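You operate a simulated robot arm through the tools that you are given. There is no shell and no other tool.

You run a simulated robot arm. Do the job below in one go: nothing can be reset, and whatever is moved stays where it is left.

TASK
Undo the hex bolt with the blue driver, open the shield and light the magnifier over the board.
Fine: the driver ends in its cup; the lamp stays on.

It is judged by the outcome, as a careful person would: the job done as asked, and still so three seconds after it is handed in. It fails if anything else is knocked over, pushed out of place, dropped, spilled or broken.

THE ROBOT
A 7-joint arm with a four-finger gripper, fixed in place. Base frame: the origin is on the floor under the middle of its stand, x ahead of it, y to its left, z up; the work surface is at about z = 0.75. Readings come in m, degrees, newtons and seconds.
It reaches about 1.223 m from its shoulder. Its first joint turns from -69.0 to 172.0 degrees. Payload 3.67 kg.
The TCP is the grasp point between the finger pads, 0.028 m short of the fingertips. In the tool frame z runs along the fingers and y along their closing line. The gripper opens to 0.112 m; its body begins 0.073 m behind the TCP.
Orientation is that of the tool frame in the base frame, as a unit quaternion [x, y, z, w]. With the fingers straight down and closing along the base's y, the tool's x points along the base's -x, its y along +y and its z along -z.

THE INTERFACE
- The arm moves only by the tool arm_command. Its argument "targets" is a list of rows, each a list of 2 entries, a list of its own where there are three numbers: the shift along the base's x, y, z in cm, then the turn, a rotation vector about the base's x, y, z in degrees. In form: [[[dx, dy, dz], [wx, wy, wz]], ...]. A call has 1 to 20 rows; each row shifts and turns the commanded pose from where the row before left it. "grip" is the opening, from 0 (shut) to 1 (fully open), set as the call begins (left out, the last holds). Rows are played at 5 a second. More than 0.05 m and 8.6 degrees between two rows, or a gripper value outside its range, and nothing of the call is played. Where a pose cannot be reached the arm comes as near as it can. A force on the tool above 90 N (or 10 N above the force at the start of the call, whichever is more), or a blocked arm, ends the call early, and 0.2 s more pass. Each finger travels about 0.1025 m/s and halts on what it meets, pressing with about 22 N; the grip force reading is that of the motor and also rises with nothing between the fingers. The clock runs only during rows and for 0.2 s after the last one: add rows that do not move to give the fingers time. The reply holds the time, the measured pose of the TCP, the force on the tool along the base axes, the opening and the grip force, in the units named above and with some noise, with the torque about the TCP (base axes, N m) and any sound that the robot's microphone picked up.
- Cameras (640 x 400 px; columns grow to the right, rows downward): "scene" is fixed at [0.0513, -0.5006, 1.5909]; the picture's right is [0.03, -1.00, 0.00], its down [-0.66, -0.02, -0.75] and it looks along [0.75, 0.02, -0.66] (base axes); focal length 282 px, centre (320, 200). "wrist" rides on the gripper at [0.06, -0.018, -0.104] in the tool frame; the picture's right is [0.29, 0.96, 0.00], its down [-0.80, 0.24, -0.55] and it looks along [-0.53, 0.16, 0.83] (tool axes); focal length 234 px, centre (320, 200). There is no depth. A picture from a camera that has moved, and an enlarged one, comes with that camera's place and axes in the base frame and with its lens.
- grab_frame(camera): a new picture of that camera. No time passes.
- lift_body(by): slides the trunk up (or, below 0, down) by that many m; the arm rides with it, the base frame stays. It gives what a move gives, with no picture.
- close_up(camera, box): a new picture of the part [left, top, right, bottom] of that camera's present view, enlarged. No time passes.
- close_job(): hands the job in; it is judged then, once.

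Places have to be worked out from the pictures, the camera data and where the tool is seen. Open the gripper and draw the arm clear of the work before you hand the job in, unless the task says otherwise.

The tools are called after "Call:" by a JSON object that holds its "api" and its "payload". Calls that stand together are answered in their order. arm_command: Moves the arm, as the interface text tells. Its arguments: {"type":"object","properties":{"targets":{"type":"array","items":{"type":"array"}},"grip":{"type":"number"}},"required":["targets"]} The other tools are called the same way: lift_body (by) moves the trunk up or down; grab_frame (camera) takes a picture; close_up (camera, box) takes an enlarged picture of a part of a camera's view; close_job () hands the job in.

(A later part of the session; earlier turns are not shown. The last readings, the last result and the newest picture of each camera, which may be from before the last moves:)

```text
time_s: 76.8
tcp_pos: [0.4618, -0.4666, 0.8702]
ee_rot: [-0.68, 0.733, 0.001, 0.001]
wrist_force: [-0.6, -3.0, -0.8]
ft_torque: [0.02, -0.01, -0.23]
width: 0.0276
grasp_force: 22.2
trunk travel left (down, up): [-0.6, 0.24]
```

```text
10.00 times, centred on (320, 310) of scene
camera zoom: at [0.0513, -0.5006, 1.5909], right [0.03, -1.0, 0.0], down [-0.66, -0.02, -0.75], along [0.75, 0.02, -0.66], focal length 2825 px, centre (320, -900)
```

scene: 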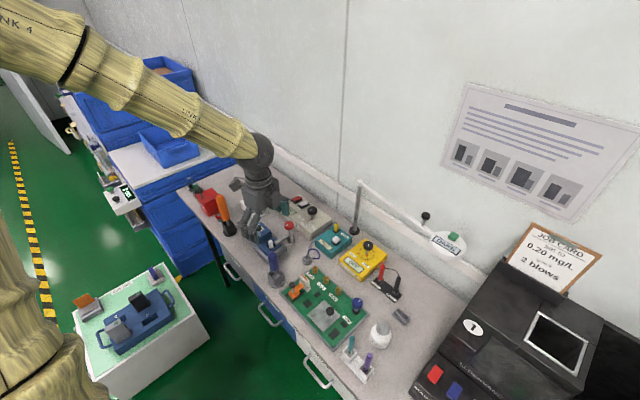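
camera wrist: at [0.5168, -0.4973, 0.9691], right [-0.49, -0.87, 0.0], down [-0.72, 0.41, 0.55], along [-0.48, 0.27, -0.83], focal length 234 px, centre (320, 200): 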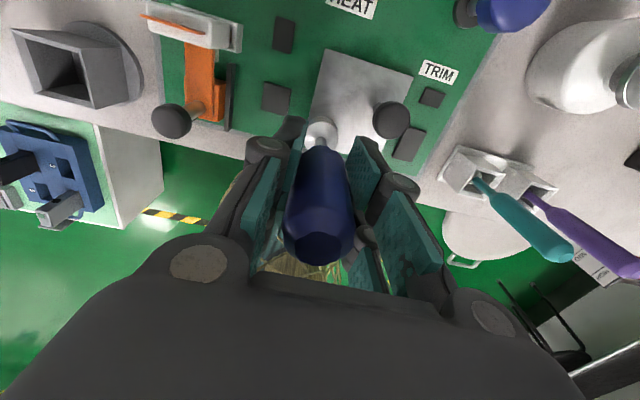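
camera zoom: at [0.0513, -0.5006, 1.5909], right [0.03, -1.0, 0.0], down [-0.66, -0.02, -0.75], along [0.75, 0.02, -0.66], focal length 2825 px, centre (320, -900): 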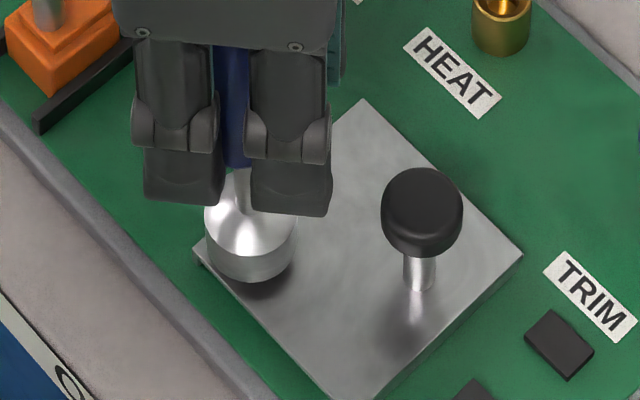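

The torque has risen to about 0.2 N·m with the driver slipping in the fingers, so the bolt has reached its stop and is fully backed out. I'll relieve the torque and lift the driver straight off.

Call:
{"api": "arm_command", "payload": {"targets": [[[0, 0, 0], [0, 0, -5]], [[0, 0, 0.3], [0, 0, 0]], [[0, 0, 0.3], [0, 0, 0]], [[0, 0, 0.4], [0, 0, 0]], [[0, 0, 0.5], [0, 0, 0]], [[0, 0, 1.0], [0, 0, 0]], [[0, 0, 2.0], [0, 0, 0]], [[0, 0, 2.0], [0, 0, 0]], [[0, 0, 2.0], [0, 0, 0]], [[0, 0, 0], [0, 0, 0]]]}}

Call:
{"api": "close_up", "payload": {"camera": "scene", "box": [295, 290, 345, 330]}}

Call:
{"api": "grab_frame", "payload": {"camera": "wrist"}}

```text
time_s: 79.0
tcp_pos: [0.4624, -0.4681, 0.9541]
ee_rot: [-0.647, 0.762, 0.0, 0.001]
wrist_force: [0.6, -0.4, -1.6]
ft_torque: [0.0, 0.01, -0.03]
width: 0.0274
grasp_force: 21.9
trunk travel left (down, up): [-0.6, 0.24]
```

```text
10.00 times, centred on (320, 310) of scene
camera zoom: at [0.0513, -0.5006, 1.5909], right [0.03, -1.0, 0.0], down [-0.66, -0.02, -0.75], along [0.75, 0.02, -0.66], focal length 2825 px, centre (320, -900)
```

zoom: 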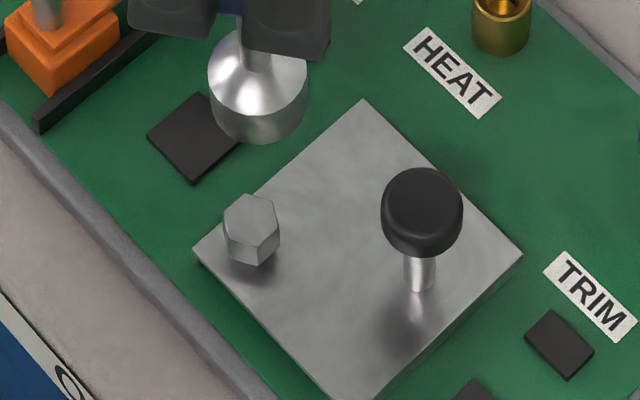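

```text
taken
camera wrist: at [0.4705, -0.5298, 1.0571], right [-0.99, -0.13, 0.0], down [-0.11, 0.83, 0.55], along [-0.07, 0.55, -0.83], focal length 234 px, centre (320, 200)
```

wrist: 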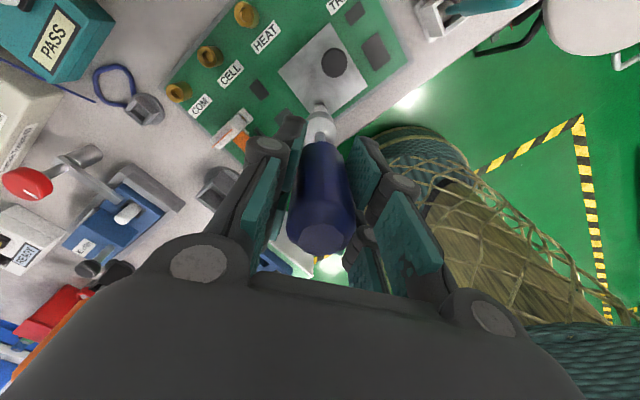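

The bolt stands clear of the plate and the driver is lifted off. I'll carry the driver back over its cup while turning the hand to the yaw used for the pick-up.

Call:
{"api": "arm_command", "payload": {"targets": [[[0.5, 0.5, 0], [0, 0, -8.1]], [[0.5, 0.5, 0], [0, 0, -8.1]], [[0.5, 0.5, 0], [0, 0, -8.1]], [[0.5, 0.5, 0], [0, 0, -8.1]], [[0.5, 0.5, 0], [0, 0, -8.1]], [[0.5, 0.5, 0], [0, 0, -8.1]], [[0.5, 0.5, 0], [0, 0, -8.1]], [[0.5, 0.5, 0], [0, 0, -8.1]], [[0.5, 0.5, 0], [0, 0, -8.1]], [[0.5, 0.5, 0], [0, 0, -8.1]], [[0.5, 0.5, 0], [0, 0, -8.1]], [[0.5, 0.5, 0], [0, 0, -8.1]], [[0.5, 0.5, 0], [0, 0, -8.1]], [[0.5, 0.5, 0], [0, 0, -8.1]], [[0.5, 0.5, 0], [0, 0, -8.1]], [[0.5, 0.5, 0], [0, 0, -8.1]], [[0.5, 0.5, 0], [0, 0, -8.1]], [[0.5, 0.5, 0], [0, 0, -8.1]], [[0.5, 0.5, 0], [0, 0, -8.1]], [[0.5, 0.5, 0], [0, 0, -8.1]]]}}

Call:
{"api": "arm_command", "payload": {"targets": [[[0.57, 0.63, 0], [0, 0, -8.2]], [[0.57, 0.63, 0], [0, 0, -8.2]], [[0.57, 0.63, 0], [0, 0, -8.2]], [[0.57, 0.63, 0], [0, 0, -8.2]], [[0.57, 0.63, 0], [0, 0, -8.2]], [[0, 0, 0], [0, 0, 0]]]}}

Call:
{"api": "close_up", "payload": {"camera": "scene", "box": [250, 245, 310, 295]}}

Call:
{"api": "close_up", "payload": {"camera": "wrist", "box": [280, 60, 370, 150]}}

```text
time_s: 83.2
tcp_pos: [0.5625, -0.3661, 0.9543]
ee_rot: [0.654, 0.757, 0.0, 0.0]
wrist_force: [0.0, 0.0, -1.6]
ft_torque: [-0.04, 0.04, -0.01]
width: 0.0272
grasp_force: 22.0
trunk travel left (down, up): [-0.6, 0.24]
```

```text
time_s: 84.6
tcp_pos: [0.5911, -0.3351, 0.9556]
ee_rot: [0.877, 0.481, 0.001, 0.0]
wrist_force: [0.5, 0.3, -1.1]
ft_torque: [0.04, -0.02, 0.01]
width: 0.0276
grasp_force: 22.3
trunk travel left (down, up): [-0.6, 0.24]
```

```text
8.00 times, centred on (280, 270) of scene
camera zoom: at [0.0513, -0.5006, 1.5909], right [0.03, -1.0, 0.0], down [-0.66, -0.02, -0.75], along [0.75, 0.02, -0.66], focal length 2260 px, centre (640, -360)
```

zoom: 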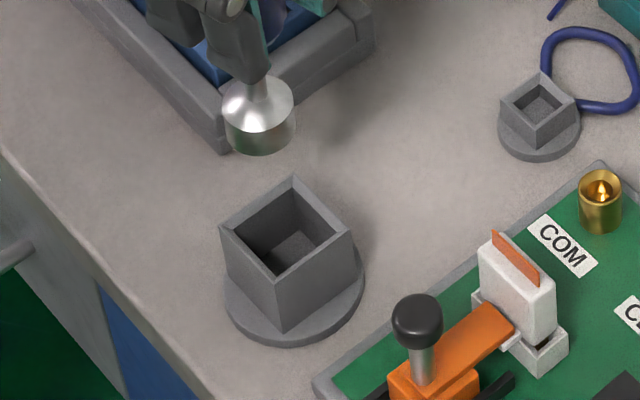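

```text
4.44 times, centred on (325, 105) of wrist
camera zoom: at [0.6078, -0.2757, 1.0588], right [0.96, -0.27, 0.0], down [-0.23, -0.8, 0.55], along [-0.15, -0.53, -0.83], focal length 1041 px, centre (298, 622)
```

zoom: 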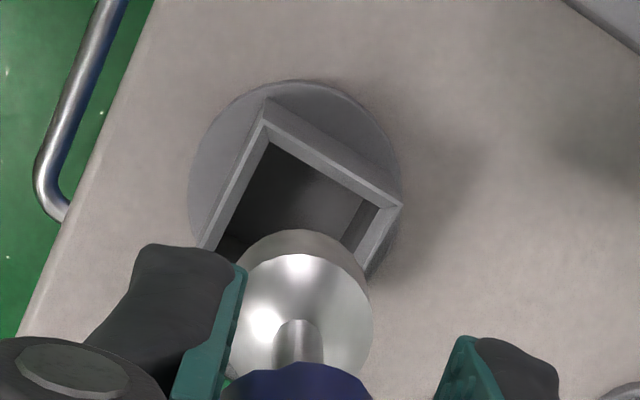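

Comparing socket and cup in both views, the socket tip sits about 3 mm toward +y and 1–2 mm toward +x of the cup's centre. I'll correct by (-0.15, -0.3) cm and come down to just above the rim at z 0.786.

Call:
{"api": "arm_command", "payload": {"targets": [[[-0.15, -0.3, -1.5], [0, 0, 0]], [[0, 0, -2.0], [0, 0, 0]], [[0, 0, -2.0], [0, 0, 0]], [[0, 0, 0], [0, 0, 0]]]}}

Call:
{"api": "close_up", "payload": {"camera": "scene", "box": [250, 245, 310, 295]}}

Call:
{"api": "close_up", "payload": {"camera": "wrist", "box": [280, 60, 370, 150]}}

```text
time_s: 85.6
tcp_pos: [0.5889, -0.3373, 0.9001]
ee_rot: [0.876, 0.482, 0.0, 0.0]
wrist_force: [-0.7, 0.1, -1.0]
ft_torque: [-0.02, 0.0, 0.01]
width: 0.027
grasp_force: 21.9
trunk travel left (down, up): [-0.6, 0.24]
```

```text
8.00 times, centred on (280, 270) of scene
camera zoom: at [0.0513, -0.5006, 1.5909], right [0.03, -1.0, 0.0], down [-0.66, -0.02, -0.75], along [0.75, 0.02, -0.66], focal length 2260 px, centre (640, -360)
```

zoom: 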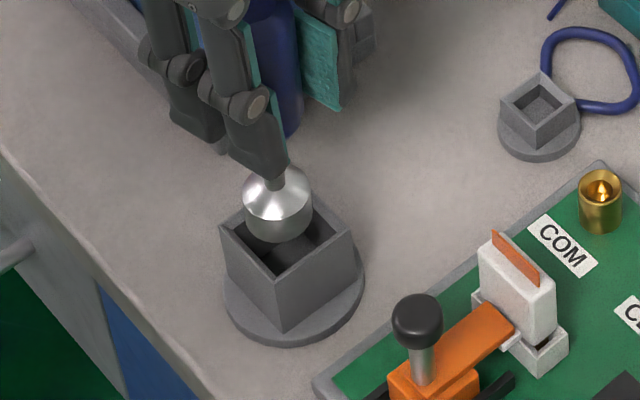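

```text
4.44 times, centred on (325, 105) of wrist
camera zoom: at [0.6058, -0.277, 1.0035], right [0.96, -0.27, 0.0], down [-0.22, -0.8, 0.55], along [-0.15, -0.53, -0.83], focal length 1041 px, centre (298, 622)
```

zoom: 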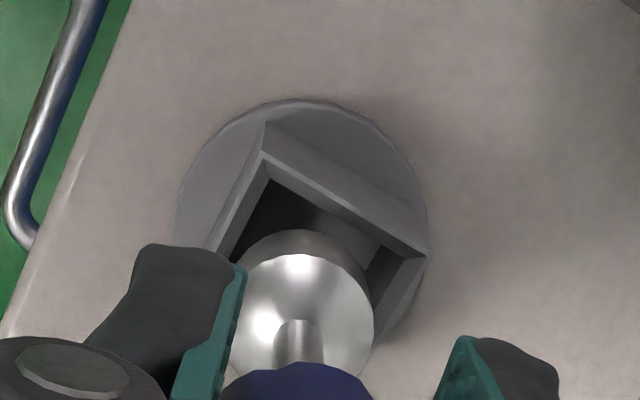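

The cup's centre works out at (0.590, -0.337), and the socket tip is about 2.5 mm too far toward +y. I'll correct that and lower until the tip is just at the rim.

Call:
{"api": "arm_command", "payload": {"targets": [[[0, -0.25, -0.3], [0, 0, 0]], [[0, 0, -0.5], [0, 0, 0]], [[0, 0, 0], [0, 0, 0]]]}}

Call:
{"api": "close_up", "payload": {"camera": "scene", "box": [260, 255, 300, 290]}}

Call:
{"api": "close_up", "payload": {"camera": "wrist", "box": [280, 60, 370, 150]}}

```text
time_s: 86.4
tcp_pos: [0.5902, -0.3393, 0.8922]
ee_rot: [0.876, 0.482, -0.001, 0.0]
wrist_force: [-0.4, -0.2, -0.9]
ft_torque: [0.03, 0.02, -0.03]
width: 0.0274
grasp_force: 22.0
trunk travel left (down, up): [-0.6, 0.24]
```

```text
11.43 times, centred on (280, 272) of scene
camera zoom: at [0.0513, -0.5006, 1.5909], right [0.03, -1.0, 0.0], down [-0.66, -0.02, -0.75], along [0.75, 0.02, -0.66], focal length 3229 px, centre (777, -629)
```

zoom: 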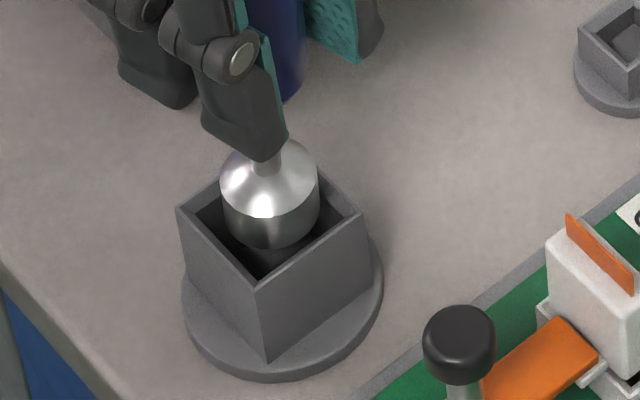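

```text
4.44 times, centred on (325, 105) of wrist
camera zoom: at [0.6057, -0.2794, 0.9953], right [0.96, -0.27, 0.0], down [-0.22, -0.8, 0.55], along [-0.15, -0.53, -0.83], focal length 1041 px, centre (298, 622)
```

zoom: 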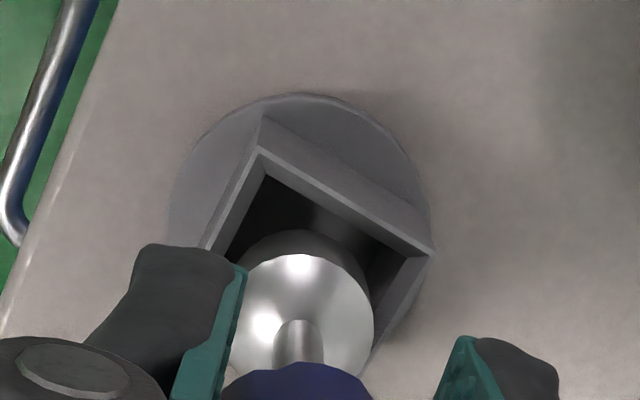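

The gaps to the near walls look even (about 3–4 mm), so the socket is centred in the cup. I'll lower it slowly in 5–8 mm steps and watch the forces.

Call:
{"api": "arm_command", "payload": {"targets": [[[0, 0, -0.5], [0, 0, 0]], [[0, 0, -0.5], [0, 0, 0]], [[0, 0, 0], [0, 0, 0]]]}}

Call:
{"api": "arm_command", "payload": {"targets": [[[0, 0, -0.5], [0, 0, 0]], [[0, 0, -0.5], [0, 0, 0]], [[0, 0, -0.5], [0, 0, 0]], [[0, 0, 0], [0, 0, 0]]]}}

Call:
{"api": "close_up", "payload": {"camera": "scene", "box": [260, 255, 300, 290]}}

```text
time_s: 87.2
tcp_pos: [0.5904, -0.3394, 0.8829]
ee_rot: [0.876, 0.482, 0.0, 0.0]
wrist_force: [1.6, 1.1, -0.9]
ft_torque: [0.18, -0.22, 0.03]
width: 0.0271
grasp_force: 21.2
trunk travel left (down, up): [-0.6, 0.24]
```

```text
time_s: 88.2
tcp_pos: [0.5892, -0.3396, 0.8672]
ee_rot: [0.876, 0.481, 0.001, 0.0]
wrist_force: [1.7, 1.4, -0.5]
ft_torque: [0.14, -0.12, 0.0]
width: 0.0271
grasp_force: 23.2
trunk travel left (down, up): [-0.6, 0.24]
```

```text
11.43 times, centred on (280, 272) of scene
camera zoom: at [0.0513, -0.5006, 1.5909], right [0.03, -1.0, 0.0], down [-0.66, -0.02, -0.75], along [0.75, 0.02, -0.66], focal length 3229 px, centre (777, -629)
```

zoom: 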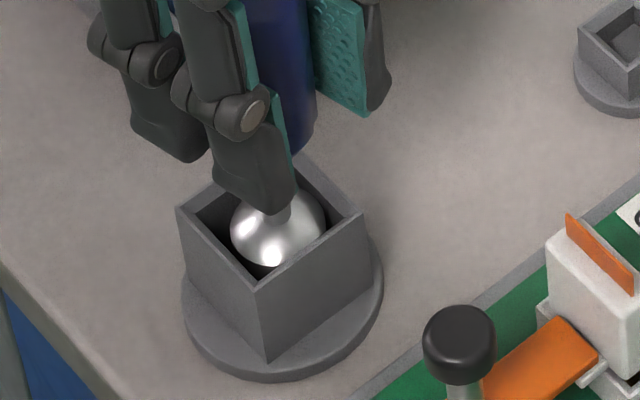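

The socket is inside the cup, with a light touch of about 2 N from the -u wall. I'll ease 1 mm toward +u and continue down.

Call:
{"api": "arm_command", "payload": {"targets": [[[0.1, 0.08, -0.3], [0, 0, 0]], [[0, 0, -0.4], [0, 0, 0]], [[0, 0, -0.3], [0, 0, 0]], [[0, 0, 0], [0, 0, 0]]]}}

Call:
{"api": "arm_command", "payload": {"targets": [[[0, 0, -0.2], [0, 0, 0]], [[0, 0, 0], [0, 0, 0]]]}}

Call:
{"api": "arm_command", "payload": {"targets": [[[0, 0, -0.2], [0, 0, 0]], [[0, 0, 0], [0, 0, 0]]]}}

Call:
{"api": "close_up", "payload": {"camera": "scene", "box": [260, 255, 300, 290]}}

```text
time_s: 89.2
tcp_pos: [0.5904, -0.3399, 0.8584]
ee_rot: [0.876, 0.482, 0.0, 0.0]
wrist_force: [-3.3, -0.1, 1.5]
ft_torque: [-0.01, 0.24, 0.01]
width: 0.0272
grasp_force: 22.1
trunk travel left (down, up): [-0.6, 0.24]
```

```text
time_s: 89.8
tcp_pos: [0.5906, -0.3396, 0.8558]
ee_rot: [0.876, 0.482, 0.0, 0.001]
wrist_force: [-0.1, -0.4, 17.8]
ft_torque: [-0.11, 0.17, 0.01]
width: 0.0271
grasp_force: 22.1
trunk travel left (down, up): [-0.6, 0.24]
```

```text
time_s: 90.4
tcp_pos: [0.5892, -0.339, 0.855]
ee_rot: [0.877, 0.481, 0.0, 0.0]
wrist_force: [2.4, 4.1, 17.5]
ft_torque: [0.13, -0.13, 0.02]
width: 0.0276
grasp_force: 22.2
trunk travel left (down, up): [-0.6, 0.24]
```

```text
11.43 times, centred on (280, 272) of scene
camera zoom: at [0.0513, -0.5006, 1.5909], right [0.03, -1.0, 0.0], down [-0.66, -0.02, -0.75], along [0.75, 0.02, -0.66], focal length 3229 px, centre (777, -629)
```

zoom: 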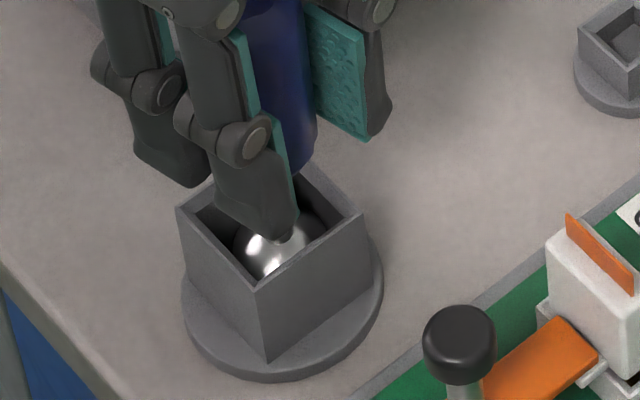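

The driver is on the cup floor (17 N of contact). I'll back off 2 mm to unload it and then open the fingers.

Call:
{"api": "arm_command", "payload": {"targets": [[[-0.03, -0.03, 0.25], [0, 0, 0]], [[0, 0, 0], [0, 0, 0]]]}}

Call:
{"api": "arm_command", "payload": {"targets": [[[0, 0, 0], [0, 0, 0]], [[0, 0, 0], [0, 0, 0]], [[0, 0, 0], [0, 0, 0]]], "grip": 0.4}}

Call:
{"api": "grab_frame", "payload": {"camera": "wrist"}}

Call:
{"api": "close_up", "payload": {"camera": "scene", "box": [240, 225, 310, 295]}}

```text
time_s: 91.0
tcp_pos: [0.5902, -0.3398, 0.855]
ee_rot: [0.876, 0.482, 0.0, 0.0]
wrist_force: [3.8, 7.7, -3.8]
ft_torque: [0.59, -0.35, 0.02]
width: 0.0274
grasp_force: 21.8
trunk travel left (down, up): [-0.6, 0.24]
```

```text
time_s: 91.8
tcp_pos: [0.5898, -0.3402, 0.8558]
ee_rot: [0.877, 0.481, 0.0, 0.0]
wrist_force: [-0.1, -1.0, 0.3]
ft_torque: [0.02, 0.01, 0.0]
width: 0.0448
grasp_force: 0.0
trunk travel left (down, up): [-0.6, 0.24]
```

```text
taken
camera wrist: at [0.6068, -0.2797, 0.959], right [0.96, -0.27, 0.0], down [-0.22, -0.8, 0.55], along [-0.15, -0.53, -0.83], focal length 234 px, centre (320, 200)
```

wrist: 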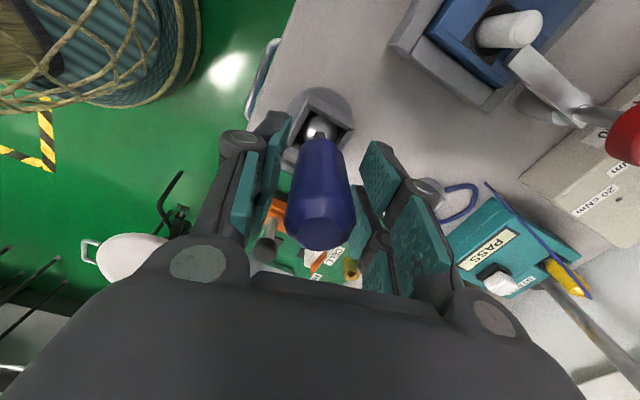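

```text
5.71 times, centred on (275, 260) of scene
camera zoom: at [0.0513, -0.5006, 1.5909], right [0.03, -1.0, 0.0], down [-0.66, -0.02, -0.75], along [0.75, 0.02, -0.66], focal length 1614 px, centre (577, -143)
```

zoom: 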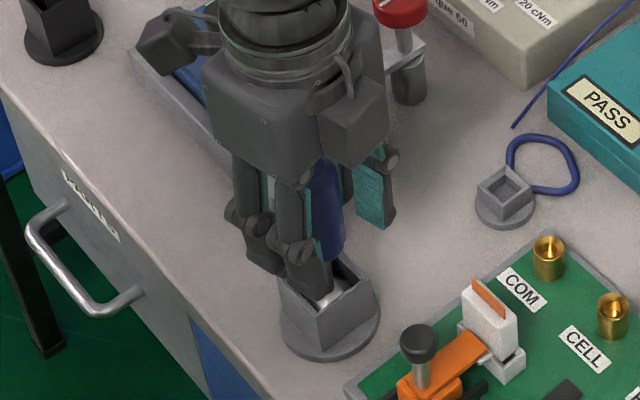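

The driver stands by itself in its cup. I'll open a little wider and rise straight up.

Call:
{"api": "arm_command", "payload": {"targets": [[[0, 0, 0], [0, 0, 0]], [[0, 0, 0], [0, 0, 0]], [[0, 0, 1.5], [0, 0, 0]], [[0, 0, 2.0], [0, 0, 0]], [[0, 0, 2.5], [0, 0, 0]], [[0, 0, 3.0], [0, 0, 0]], [[0, 0, 3.0], [0, 0, 0]], [[0, 0, 0], [0, 0, 0]]], "grip": 0.7}}

Call:
{"api": "grab_frame", "payload": {"camera": "wrist"}}

Call:
{"api": "close_up", "payload": {"camera": "scene", "box": [240, 225, 310, 295]}}

```text
time_s: 93.6
tcp_pos: [0.5907, -0.3406, 0.9754]
ee_rot: [0.876, 0.482, 0.0, -0.001]
wrist_force: [0.0, -0.3, -0.3]
ft_torque: [0.01, -0.01, 0.01]
width: 0.0784
grasp_force: 0.0
trunk travel left (down, up): [-0.6, 0.24]
```

```text
taken
camera wrist: at [0.608, -0.2803, 1.0782], right [0.96, -0.27, 0.0], down [-0.22, -0.8, 0.55], along [-0.15, -0.53, -0.83], focal length 234 px, centre (320, 200)
```

wrist: 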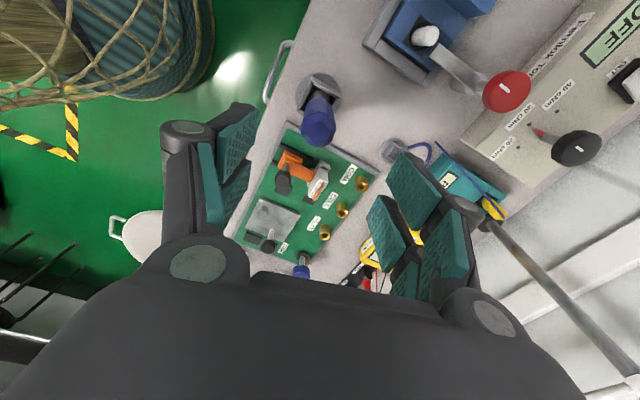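

```text
5.71 times, centred on (275, 260) of scene
camera zoom: at [0.0513, -0.5006, 1.5909], right [0.03, -1.0, 0.0], down [-0.66, -0.02, -0.75], along [0.75, 0.02, -0.66], focal length 1614 px, centre (577, -143)
```

zoom: 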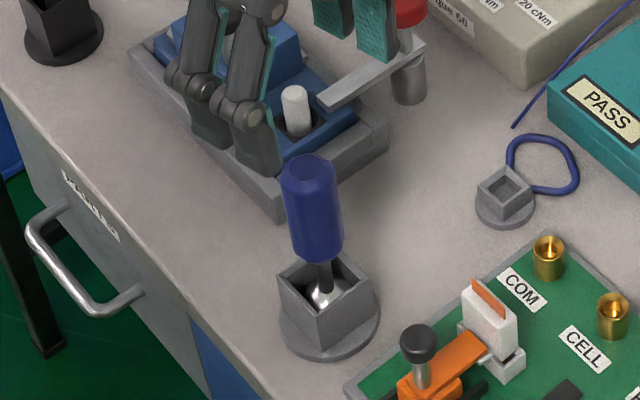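

The driver stands upright in its cup. Next comes the shield, so I'll look closely at its edges from here to find out how it opens.

Call:
{"api": "close_up", "payload": {"camera": "wrist", "box": [230, 180, 330, 270]}}

Call:
{"api": "close_up", "payload": {"camera": "scene", "box": [300, 290, 350, 335]}}

```text
4.44 times, centred on (280, 225) of wrist
camera zoom: at [0.608, -0.2803, 1.0782], right [0.96, -0.27, 0.0], down [-0.22, -0.8, 0.55], along [-0.15, -0.53, -0.83], focal length 1041 px, centre (498, 89)
```

zoom: 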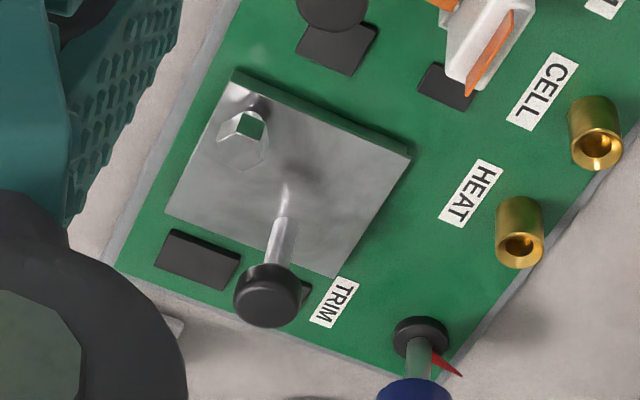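

```text
8.89 times, centred on (325, 312) of scene
camera zoom: at [0.0513, -0.5006, 1.5909], right [0.03, -1.0, 0.0], down [-0.66, -0.02, -0.75], along [0.75, 0.02, -0.66], focal length 2511 px, centre (276, -800)
```

zoom: 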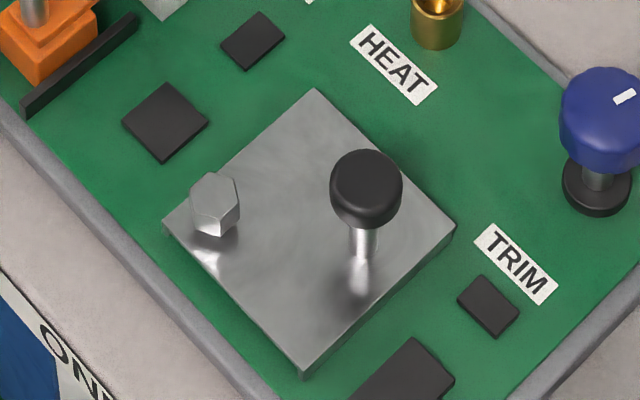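

The knob stands vertically at (0.455, -0.518), with its cap at about z 0.80–0.81; the fully backed-out bolt head tops out near 0.784. I'll move above the knob with the fingers closing along the bench's long axis.

Call:
{"api": "arm_command", "payload": {"targets": [[[-1.35, -1.77, 0], [0, 0, 7.74]], [[-1.35, -1.77, 0], [0, 0, 7.74]], [[-1.35, -1.77, 0], [0, 0, 7.74]], [[-1.35, -1.77, -0.5], [0, 0, 7.74]], [[-1.35, -1.77, -0.5], [0, 0, 7.74]], [[-1.35, -1.77, -0.7], [0, 0, 7.74]], [[-1.35, -1.77, -0.7], [0, 0, 7.74]], [[-1.35, -1.77, -0.7], [0, 0, 7.74]], [[-1.35, -1.77, -0.7], [0, 0, 7.74]], [[-1.35, -1.77, -0.7], [0, 0, 7.74]], [[0, 0, 0], [0, 0, 0]]]}}

Call:
{"api": "grab_frame", "payload": {"camera": "wrist"}}

Call:
{"api": "close_up", "payload": {"camera": "scene", "box": [280, 250, 380, 340]}}

```text
time_s: 96.0
tcp_pos: [0.4548, -0.5159, 0.93]
ee_rot: [0.382, 0.924, 0.0, 0.0]
wrist_force: [0.3, -0.2, -1.6]
ft_torque: [-0.02, 0.03, -0.01]
width: 0.0785
grasp_force: 0.0
trunk travel left (down, up): [-0.6, 0.24]
```

```text
taken
camera wrist: at [0.399, -0.486, 1.0336], right [0.47, 0.88, 0.0], down [0.73, -0.39, 0.55], along [0.49, -0.26, -0.83], focal length 234 px, centre (320, 200)
```

wrist: 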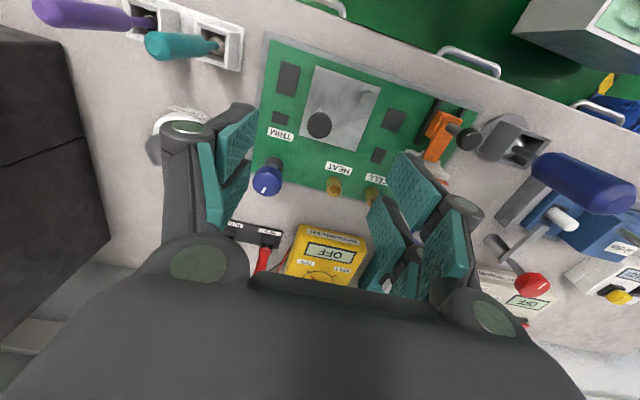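

```text
4.44 times, centred on (330, 295) of scene
camera zoom: at [0.0513, -0.5006, 1.5909], right [0.03, -1.0, 0.0], down [-0.66, -0.02, -0.75], along [0.75, 0.02, -0.66], focal length 1256 px, centre (276, -222)
```

zoom: 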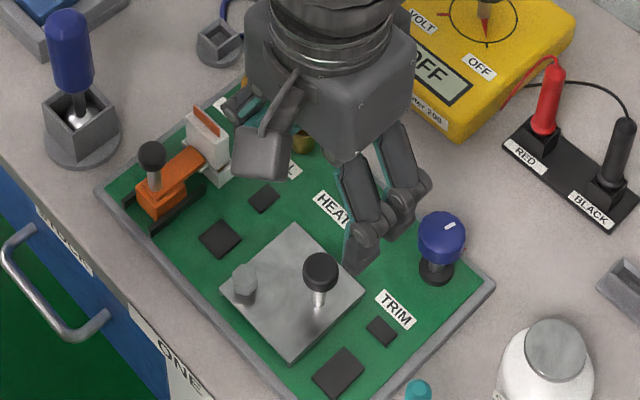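

From this view the knob is at (0.455, -0.517). A finger could touch the raised bolt at this yaw, so I'll turn by -16 degrees, narrow the opening and come down close above the knob.

Call:
{"api": "arm_command", "payload": {"targets": [[[0, -0.13, 0], [0, 0, -8]], [[0, 0, 0], [0, 0, -8]], [[0, 0, -2.5], [0, 0, 0]], [[0, 0, -2.5], [0, 0, 0]], [[0, 0, -2.0], [0, 0, 0]], [[0, 0, 0], [0, 0, 0]]], "grip": 0.5}}

Call:
{"api": "grab_frame", "payload": {"camera": "wrist"}}

Call:
{"api": "close_up", "payload": {"camera": "scene", "box": [285, 265, 355, 335]}}

```text
time_s: 97.4
tcp_pos: [0.4551, -0.5175, 0.8601]
ee_rot: [0.508, 0.861, 0.001, 0.0]
wrist_force: [-0.4, 0.1, 0.9]
ft_torque: [-0.01, 0.01, 0.01]
width: 0.0559
grasp_force: 0.0
trunk travel left (down, up): [-0.6, 0.24]
```

```text
taken
camera wrist: at [0.4096, -0.4745, 0.9646], right [0.7, 0.72, 0.0], down [0.6, -0.58, 0.55], along [0.4, -0.39, -0.83], focal length 234 px, centre (320, 200)
```

wrist: 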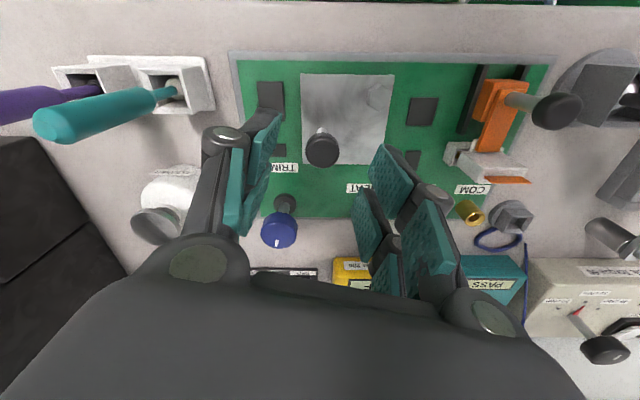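

```text
5.71 times, centred on (320, 300) of scene
camera zoom: at [0.0513, -0.5006, 1.5909], right [0.03, -1.0, 0.0], down [-0.66, -0.02, -0.75], along [0.75, 0.02, -0.66], focal length 1614 px, centre (320, -371)
```

zoom: 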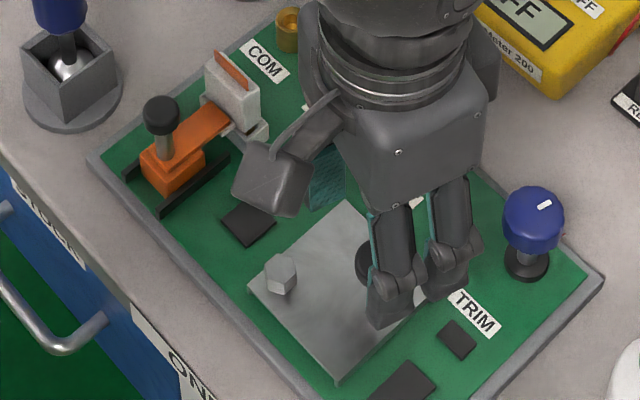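

I'll enlarge this view, since the picture is now aligned with the board's edges.

Call:
{"api": "close_up", "payload": {"camera": "wrist", "box": [280, 60, 410, 190]}}

```text
3.08 times, centred on (345, 125) of wrist
camera zoom: at [0.4096, -0.4745, 0.9646], right [0.7, 0.72, 0.0], down [0.6, -0.58, 0.55], along [0.4, -0.39, -0.83], focal length 720 px, centre (243, 431)
```

zoom: 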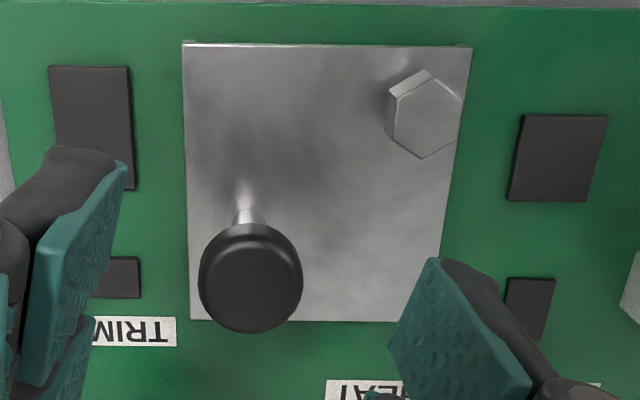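

The picture shows the knob near the shield's -u edge and the bolt at the opposite front corner, and the fingers straddle the knob. I'll descend so the pads surround the cap.

Call:
{"api": "arm_command", "payload": {"targets": [[[0, 0, -1.5], [0, 0, 0]], [[0, 0, -1.5], [0, 0, 0]], [[0, 0, -1.5], [0, 0, 0]], [[0, 0, 0], [0, 0, 0]]]}}

Call:
{"api": "grab_frame", "payload": {"camera": "wrist"}}

Call:
{"api": "close_up", "payload": {"camera": "scene", "box": [295, 280, 355, 330]}}

```text
time_s: 98.4
tcp_pos: [0.4554, -0.517, 0.817]
ee_rot: [0.508, 0.862, -0.001, 0.0]
wrist_force: [0.3, 0.6, 0.0]
ft_torque: [0.0, 0.02, 0.02]
width: 0.0559
grasp_force: 0.0
trunk travel left (down, up): [-0.6, 0.24]
```

```text
taken
camera wrist: at [0.4094, -0.474, 0.92], right [0.7, 0.72, 0.0], down [0.6, -0.58, 0.55], along [0.4, -0.39, -0.83], focal length 234 px, centre (320, 200)
```

wrist: 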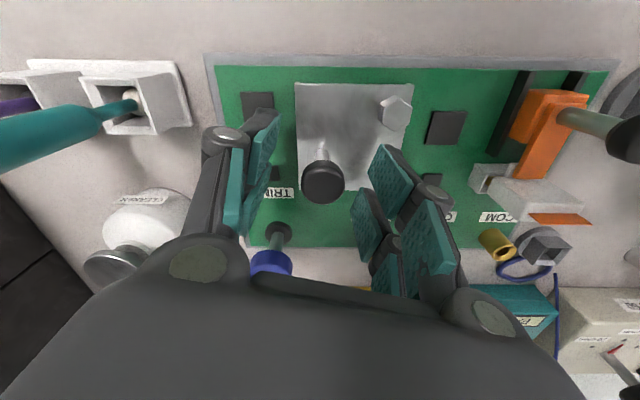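

```text
8.00 times, centred on (325, 305) of scene
camera zoom: at [0.0513, -0.5006, 1.5909], right [0.03, -1.0, 0.0], down [-0.66, -0.02, -0.75], along [0.75, 0.02, -0.66], focal length 2260 px, centre (280, -640)
```

zoom: 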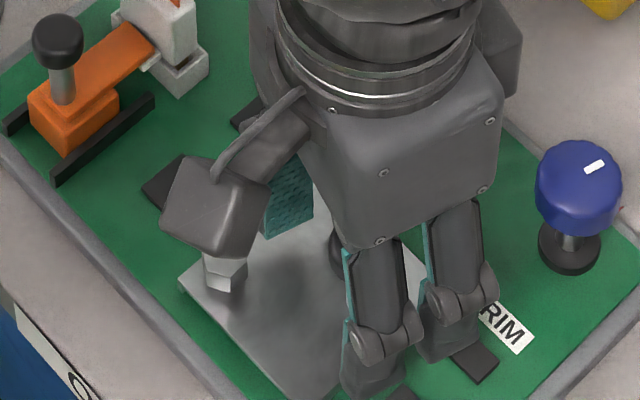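

The cap is centred between the pads with nothing touched. I'll close on it.

Call:
{"api": "arm_command", "payload": {"targets": [[[0, 0, -0.2], [0, 0, 0]], [[0, 0, 0], [0, 0, 0]], [[0, 0, 0], [0, 0, 0]], [[0, 0, 0], [0, 0, 0]], [[0, 0, 0], [0, 0, 0]]], "grip": 0}}

Call:
{"api": "grab_frame", "payload": {"camera": "wrist"}}

```text
time_s: 99.6
tcp_pos: [0.4566, -0.5166, 0.8152]
ee_rot: [0.507, 0.862, 0.0, 0.0]
wrist_force: [7.0, 13.3, -2.9]
ft_torque: [0.43, -0.11, 0.03]
width: 0.0205
grasp_force: 44.6
trunk travel left (down, up): [-0.6, 0.24]
```

```text
taken
camera wrist: at [0.4109, -0.4735, 0.9178], right [0.7, 0.72, 0.0], down [0.6, -0.58, 0.55], along [0.4, -0.39, -0.83], focal length 234 px, centre (320, 200)
```

wrist: 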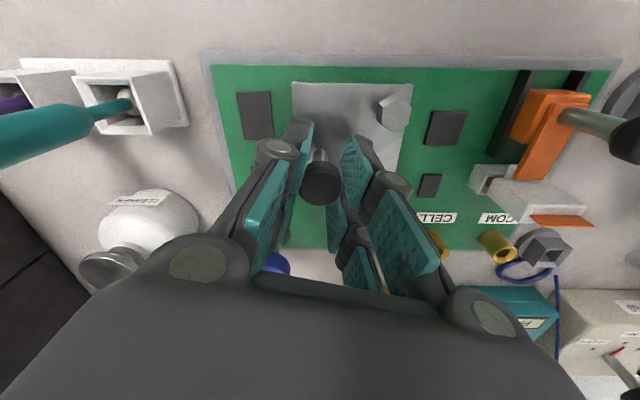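

The cap is gripped at 0.0205 m, with a side force of (7, 13) N, meaning the hand is a millimetre or two off. I'll shift slightly to relieve it.

Call:
{"api": "arm_command", "payload": {"targets": [[[0.08, 0.12, 0], [0, 0, 0]], [[0, 0, 0], [0, 0, 0]]]}}

Call:
{"api": "close_up", "payload": {"camera": "wrist", "box": [270, 70, 420, 220]}}

```text
time_s: 100.2
tcp_pos: [0.4555, -0.5188, 0.8149]
ee_rot: [0.508, 0.861, 0.0, 0.0]
wrist_force: [3.0, 6.8, 4.7]
ft_torque: [0.23, 0.17, -0.03]
width: 0.0203
grasp_force: 44.7
trunk travel left (down, up): [-0.6, 0.24]
```

```text
2.67 times, centred on (345, 145) of wrist
camera zoom: at [0.4108, -0.4733, 0.9177], right [0.7, 0.72, 0.0], down [0.6, -0.58, 0.55], along [0.4, -0.39, -0.83], focal length 624 px, centre (253, 347)
```

zoom: 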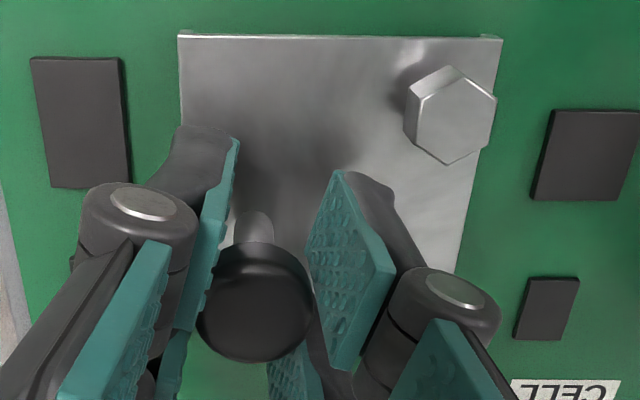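

The side force has halved. I'll shift a little more and then try a gentle 2 mm lift to see how the lid responds.

Call:
{"api": "arm_command", "payload": {"targets": [[[0.04, 0.08, 0], [0, 0, 0]], [[0, 0, 0], [0, 0, 0]]]}}

Call:
{"api": "arm_command", "payload": {"targets": [[[0, 0, 0.2], [0, 0, 0]], [[0, 0, 0], [0, 0, 0]]]}}

Call:
{"api": "close_up", "payload": {"camera": "wrist", "box": [270, 70, 420, 220]}}

Call:
{"api": "close_up", "payload": {"camera": "scene", "box": [295, 280, 355, 330]}}

```text
time_s: 100.8
tcp_pos: [0.457, -0.5176, 0.8144]
ee_rot: [0.508, 0.861, 0.0, 0.0]
wrist_force: [2.3, -8.2, 11.2]
ft_torque: [0.16, 0.38, -0.08]
width: 0.0203
grasp_force: 44.7
trunk travel left (down, up): [-0.6, 0.24]
```

```text
time_s: 101.4
tcp_pos: [0.4561, -0.5177, 0.8147]
ee_rot: [0.509, 0.861, 0.0, -0.001]
wrist_force: [3.3, -12.0, -5.3]
ft_torque: [-0.57, -0.04, -0.07]
width: 0.0202
grasp_force: 45.0
trunk travel left (down, up): [-0.6, 0.24]
```

```text
2.67 times, centred on (345, 145) of wrist
camera zoom: at [0.411, -0.4735, 0.9179], right [0.7, 0.72, 0.0], down [0.6, -0.58, 0.55], along [0.4, -0.39, -0.83], focal length 624 px, centre (253, 347)
```

zoom: 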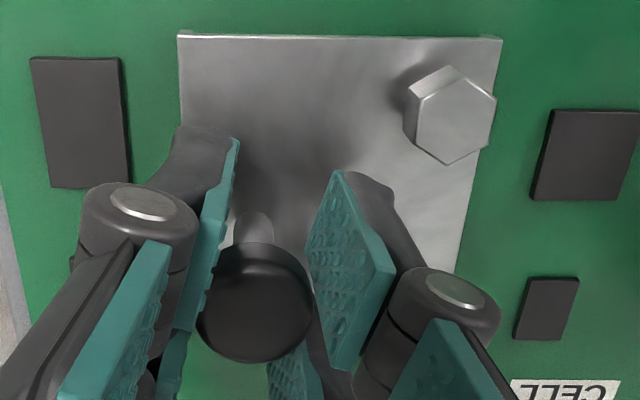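

```text
8.00 times, centred on (325, 305) of scene
camera zoom: at [0.0513, -0.5006, 1.5909], right [0.03, -1.0, 0.0], down [-0.66, -0.02, -0.75], along [0.75, 0.02, -0.66], focal length 2260 px, centre (280, -640)
```

zoom: 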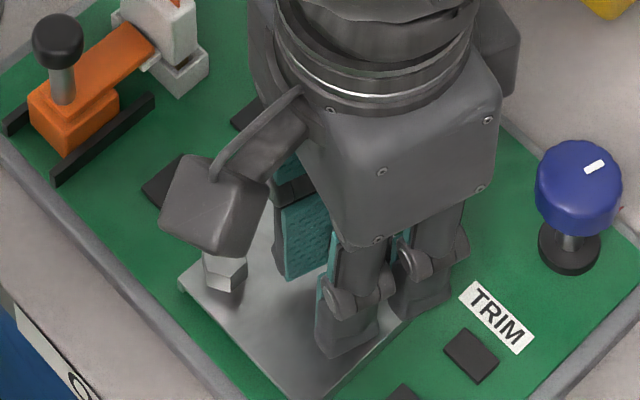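

The lid resists a pure lift, so I'll first neutralise the side load.  Then I'll try the direction a hinge along the back edge would give: up and toward the back.

Call:
{"api": "arm_command", "payload": {"targets": [[[0.02, -0.1, 0], [0, 0, 0]], [[0, 0, 0], [0, 0, 0]]]}}

Call:
{"api": "arm_command", "payload": {"targets": [[[0.14, -0.14, 0.15], [0, 0, 0]], [[0, 0, 0], [0, 0, 0]]]}}

Call:
{"api": "close_up", "payload": {"camera": "wrist", "box": [270, 70, 420, 220]}}

```text
time_s: 102.0
tcp_pos: [0.4558, -0.5172, 0.8145]
ee_rot: [0.507, 0.862, 0.0, -0.001]
wrist_force: [-0.1, -6.8, -7.3]
ft_torque: [-0.01, -0.01, -0.05]
width: 0.0204
grasp_force: 44.7
trunk travel left (down, up): [-0.6, 0.24]
```

```text
time_s: 102.6
tcp_pos: [0.4571, -0.5178, 0.8165]
ee_rot: [0.507, 0.862, 0.001, -0.002]
wrist_force: [-10.2, 4.2, -23.3]
ft_torque: [0.96, 0.57, -0.05]
width: 0.0206
grasp_force: 44.6
trunk travel left (down, up): [-0.6, 0.24]
```

```text
2.67 times, centred on (345, 145) of wrist
camera zoom: at [0.4119, -0.4744, 0.9193], right [0.7, 0.72, 0.0], down [0.6, -0.58, 0.55], along [0.39, -0.38, -0.84], focal length 624 px, centre (253, 347)
```

zoom: 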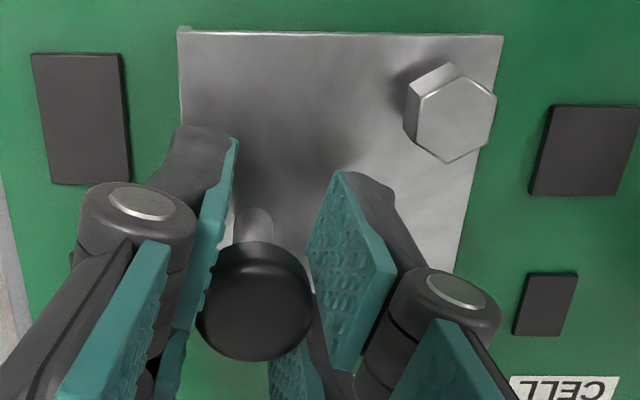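

A move up and back is strongly resisted (23 N), so that isn't the direction. I'll return to neutral and test small pushes along the board's long axis.

Call:
{"api": "arm_command", "payload": {"targets": [[[-0.1, 0.17, -0.25], [0, 0, 0]], [[0, 0, 0], [0, 0, 0]]]}}

Call:
{"api": "arm_command", "payload": {"targets": [[[-0.14, -0.14, 0], [0, 0, 0]], [[0, 0, 0], [0, 0, 0]]]}}

Call:
{"api": "close_up", "payload": {"camera": "wrist", "box": [270, 70, 420, 220]}}

```text
time_s: 103.2
tcp_pos: [0.4574, -0.5176, 0.8161]
ee_rot: [0.509, 0.861, 0.0, 0.001]
wrist_force: [-16.4, -9.3, 2.5]
ft_torque: [-0.15, 0.36, 0.0]
width: 0.0203
grasp_force: 44.9
trunk travel left (down, up): [-0.6, 0.24]
```

```text
time_s: 103.8
tcp_pos: [0.4561, -0.5176, 0.8154]
ee_rot: [0.507, 0.862, 0.0, 0.002]
wrist_force: [-7.9, -7.9, 8.3]
ft_torque: [-0.17, -0.18, -0.09]
width: 0.0202
grasp_force: 45.0
trunk travel left (down, up): [-0.6, 0.24]
```

```text
2.67 times, centred on (345, 145) of wrist
camera zoom: at [0.4112, -0.4739, 0.9189], right [0.7, 0.72, 0.0], down [0.6, -0.58, 0.56], along [0.4, -0.39, -0.83], focal length 624 px, centre (253, 347)
```

zoom: 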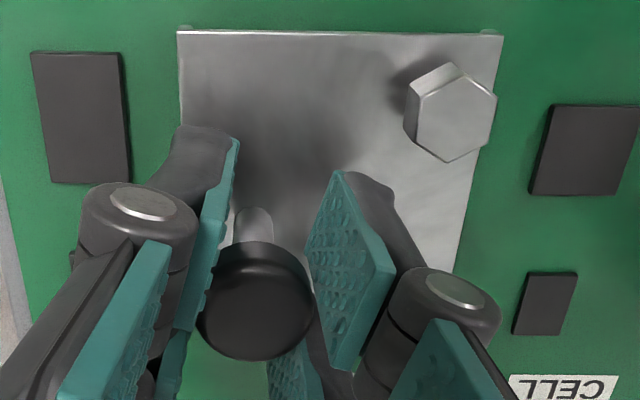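

The force is still directed toward -u, so I'll keep easing that way and see whether it turns free or blocked.

Call:
{"api": "arm_command", "payload": {"targets": [[[-0.1, -0.1, -0.1], [0, 0, 0]], [[0, 0, 0], [0, 0, 0]]]}}

Call:
{"api": "arm_command", "payload": {"targets": [[[-0.14, -0.14, 0], [0, 0, 0]], [[0, 0, 0], [0, 0, 0]]]}}

Call:
{"api": "close_up", "payload": {"camera": "wrist", "box": [270, 70, 420, 220]}}

```text
time_s: 104.4
tcp_pos: [0.4559, -0.5168, 0.817]
ee_rot: [0.506, 0.862, 0.0, 0.002]
wrist_force: [6.6, 1.4, 23.2]
ft_torque: [-0.57, -0.6, -0.01]
width: 0.0203
grasp_force: 44.4
trunk travel left (down, up): [-0.6, 0.24]
```

```text
time_s: 105.0
tcp_pos: [0.4566, -0.5172, 0.8161]
ee_rot: [0.507, 0.862, -0.001, 0.002]
wrist_force: [37.2, 28.1, 24.3]
ft_torque: [-0.44, -0.98, -0.03]
width: 0.0204
grasp_force: 44.7
trunk travel left (down, up): [-0.6, 0.24]
```

```text
2.67 times, centred on (345, 145) of wrist
camera zoom: at [0.4108, -0.4737, 0.9185], right [0.7, 0.72, 0.0], down [0.6, -0.58, 0.56], along [0.4, -0.39, -0.83], focal length 624 px, centre (253, 347)
```

zoom: 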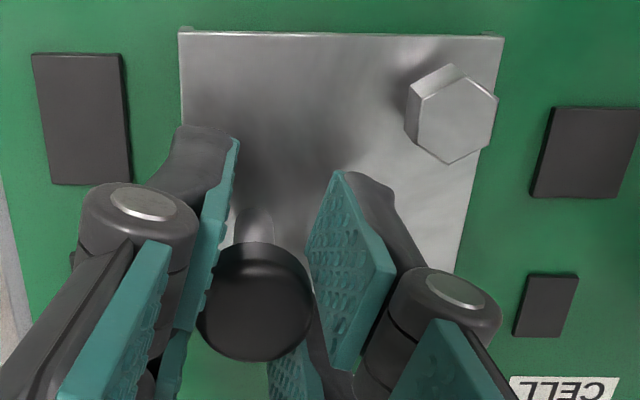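

That direction is blocked too, so I'll back off to a relaxed position before trying anything else.

Call:
{"api": "arm_command", "payload": {"targets": [[[0.14, 0.14, 0.15], [0, 0, 0]], [[0, 0, 0], [0, 0, 0]]]}}

Call:
{"api": "close_up", "payload": {"camera": "scene", "box": [295, 290, 345, 330]}}

```text
time_s: 105.6
tcp_pos: [0.456, -0.5176, 0.8162]
ee_rot: [0.507, 0.862, -0.001, 0.0]
wrist_force: [37.0, 23.5, 11.8]
ft_torque: [-0.6, -0.46, -0.12]
width: 0.0204
grasp_force: 45.1
trunk travel left (down, up): [-0.6, 0.24]
```

```text
10.00 times, centred on (320, 310) of scene
camera zoom: at [0.0513, -0.5006, 1.5909], right [0.03, -1.0, 0.0], down [-0.66, -0.02, -0.75], along [0.75, 0.02, -0.66], focal length 2825 px, centre (320, -900)
```

zoom: 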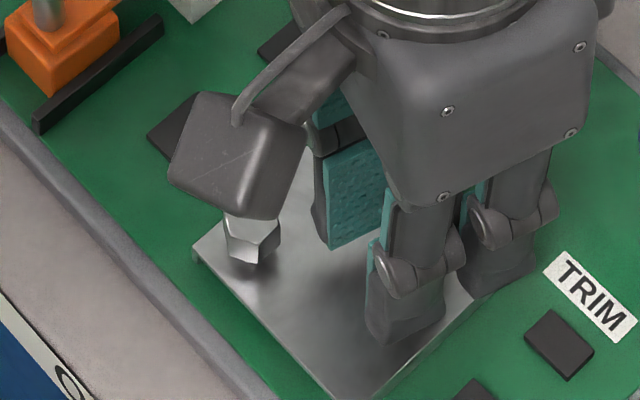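

The side force lies along the closing direction, so it comes from how the fingers bear on the cap rather than from the lid. I'll shift along that line to centre the grip.

Call:
{"api": "arm_command", "payload": {"targets": [[[0.1, 0.06, 0], [0, 0, 0]], [[0, 0, 0], [0, 0, 0]]]}}

Call:
{"api": "arm_command", "payload": {"targets": [[[0.1, 0.06, 0.1], [0, 0, 0]], [[0, 0, 0], [0, 0, 0]]]}}

```text
time_s: 106.2
tcp_pos: [0.4571, -0.5167, 0.8156]
ee_rot: [0.508, 0.861, 0.0, 0.0]
wrist_force: [29.3, 16.1, 11.2]
ft_torque: [-0.56, -0.52, -0.03]
width: 0.0202
grasp_force: 45.3
trunk travel left (down, up): [-0.6, 0.24]
```

```text
time_s: 106.8
tcp_pos: [0.4572, -0.5173, 0.8149]
ee_rot: [0.508, 0.861, 0.0, -0.001]
wrist_force: [20.3, 7.2, 0.3]
ft_torque: [-0.63, -0.11, -0.08]
width: 0.0202
grasp_force: 45.1
trunk travel left (down, up): [-0.6, 0.24]
```

The force is falling steadily as I shift, so I'll continue in that direction until it's near zero.

Call:
{"api": "arm_command", "payload": {"targets": [[[0.1, 0.04, 0], [0, 0, 0]], [[0.1, 0.04, 0], [0, 0, 0]], [[0, 0, 0], [0, 0, 0]]]}}

Call:
{"api": "close_up", "payload": {"camera": "wrist", "box": [270, 70, 420, 220]}}

```text
time_s: 107.6
tcp_pos: [0.4561, -0.5169, 0.8155]
ee_rot: [0.508, 0.861, -0.001, -0.002]
wrist_force: [-10.5, -3.4, -3.5]
ft_torque: [-0.24, 0.6, -0.14]
width: 0.0205
grasp_force: 44.4
trunk travel left (down, up): [-0.6, 0.24]
```

```text
2.67 times, centred on (345, 145) of wrist
camera zoom: at [0.4117, -0.474, 0.9189], right [0.7, 0.72, 0.0], down [0.6, -0.58, 0.55], along [0.39, -0.39, -0.83], focal length 624 px, centre (253, 347)
```

zoom: 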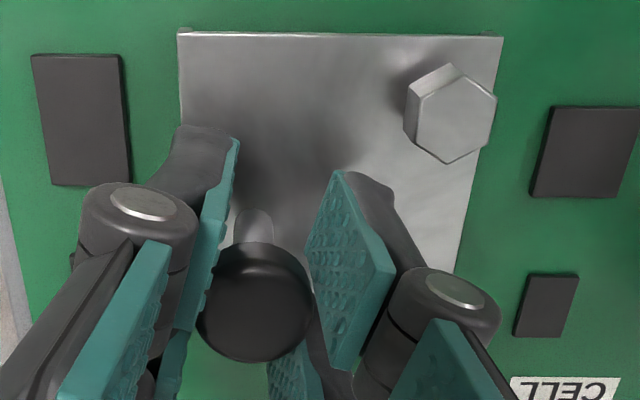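

Now close to neutral with the lid not having moved. I'll test a 2 mm pull toward the front (-v).

Call:
{"api": "arm_command", "payload": {"targets": [[[-0.08, -0.03, 0], [0, 0, 0]], [[0, 0, 0], [0, 0, 0]]]}}

Call:
{"api": "arm_command", "payload": {"targets": [[[-0.14, 0.14, 0], [0, 0, 0]], [[0, 0, 0], [0, 0, 0]]]}}

Call:
{"api": "arm_command", "payload": {"targets": [[[0.14, -0.14, 0.2], [0, 0, 0]], [[0, 0, 0], [0, 0, 0]]]}}

```text
time_s: 108.2
tcp_pos: [0.4547, -0.5172, 0.8168]
ee_rot: [0.508, 0.862, 0.0, 0.0]
wrist_force: [-11.3, -3.4, -6.5]
ft_torque: [0.14, 0.47, -0.04]
width: 0.0206
grasp_force: 44.8
trunk travel left (down, up): [-0.6, 0.24]
```

```text
time_s: 108.8
tcp_pos: [0.4561, -0.5167, 0.815]
ee_rot: [0.507, 0.862, 0.0, 0.001]
wrist_force: [-5.4, -14.1, -7.5]
ft_torque: [-0.32, 0.13, -0.02]
width: 0.0202
grasp_force: 44.6
trunk travel left (down, up): [-0.6, 0.24]
```

```text
time_s: 109.4
tcp_pos: [0.4572, -0.517, 0.8159]
ee_rot: [0.507, 0.862, 0.001, -0.002]
wrist_force: [-10.5, -5.4, -28.8]
ft_torque: [0.75, 0.52, -0.03]
width: 0.0204
grasp_force: 44.9
trunk travel left (down, up): [-0.6, 0.24]
```

The lid resists in every direction so far. It may simply be stiff and slow, so I'll hold this upward pull for a second or two and see whether the force decays.

Call:
{"api": "arm_command", "payload": {"targets": [[[0, 0, 0], [0, 0, 0]], [[0, 0, 0], [0, 0, 0]], [[0, 0, 0], [0, 0, 0]], [[0, 0, 0], [0, 0, 0]], [[0, 0, 0], [0, 0, 0]], [[0, 0, 0], [0, 0, 0]], [[0, 0, 0], [0, 0, 0]], [[0, 0, 0], [0, 0, 0]]]}}

Call:
{"api": "close_up", "payload": {"camera": "scene", "box": [295, 290, 345, 330]}}

Call:
{"api": "close_up", "payload": {"camera": "wrist", "box": [270, 70, 420, 220]}}

```text
time_s: 111.2
tcp_pos: [0.4572, -0.5174, 0.8173]
ee_rot: [0.508, 0.862, 0.0, 0.0]
wrist_force: [-13.9, -5.2, -25.0]
ft_torque: [0.74, 0.54, 0.0]
width: 0.0205
grasp_force: 45.1
trunk travel left (down, up): [-0.6, 0.24]
```

```text
10.00 times, centred on (320, 310) of scene
camera zoom: at [0.0513, -0.5006, 1.5909], right [0.03, -1.0, 0.0], down [-0.66, -0.02, -0.75], along [0.75, 0.02, -0.66], focal length 2825 px, centre (320, -900)
```

zoom: 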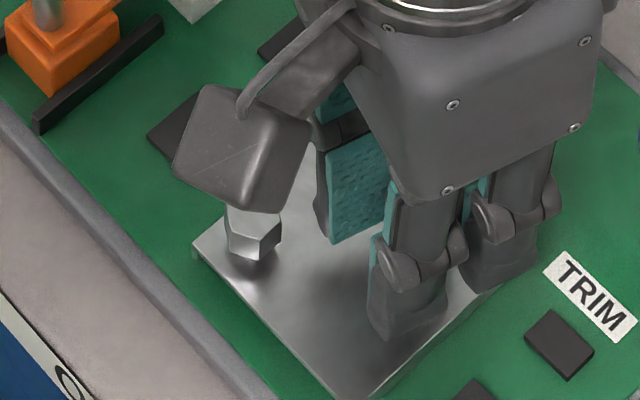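

```text
2.67 times, centred on (345, 145) of wrist
camera zoom: at [0.4121, -0.4747, 0.9203], right [0.7, 0.72, 0.0], down [0.6, -0.58, 0.55], along [0.4, -0.38, -0.83], focal length 624 px, centre (253, 347)
```

zoom: 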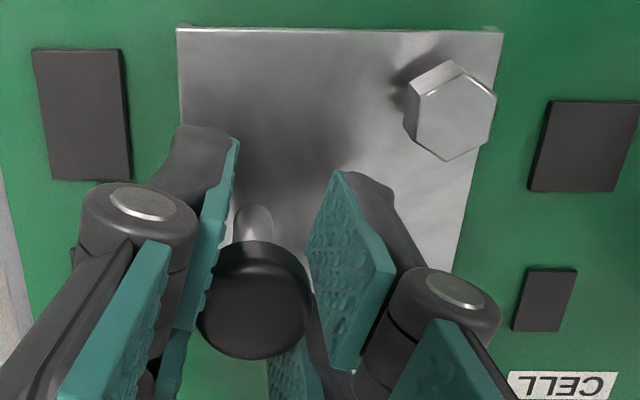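

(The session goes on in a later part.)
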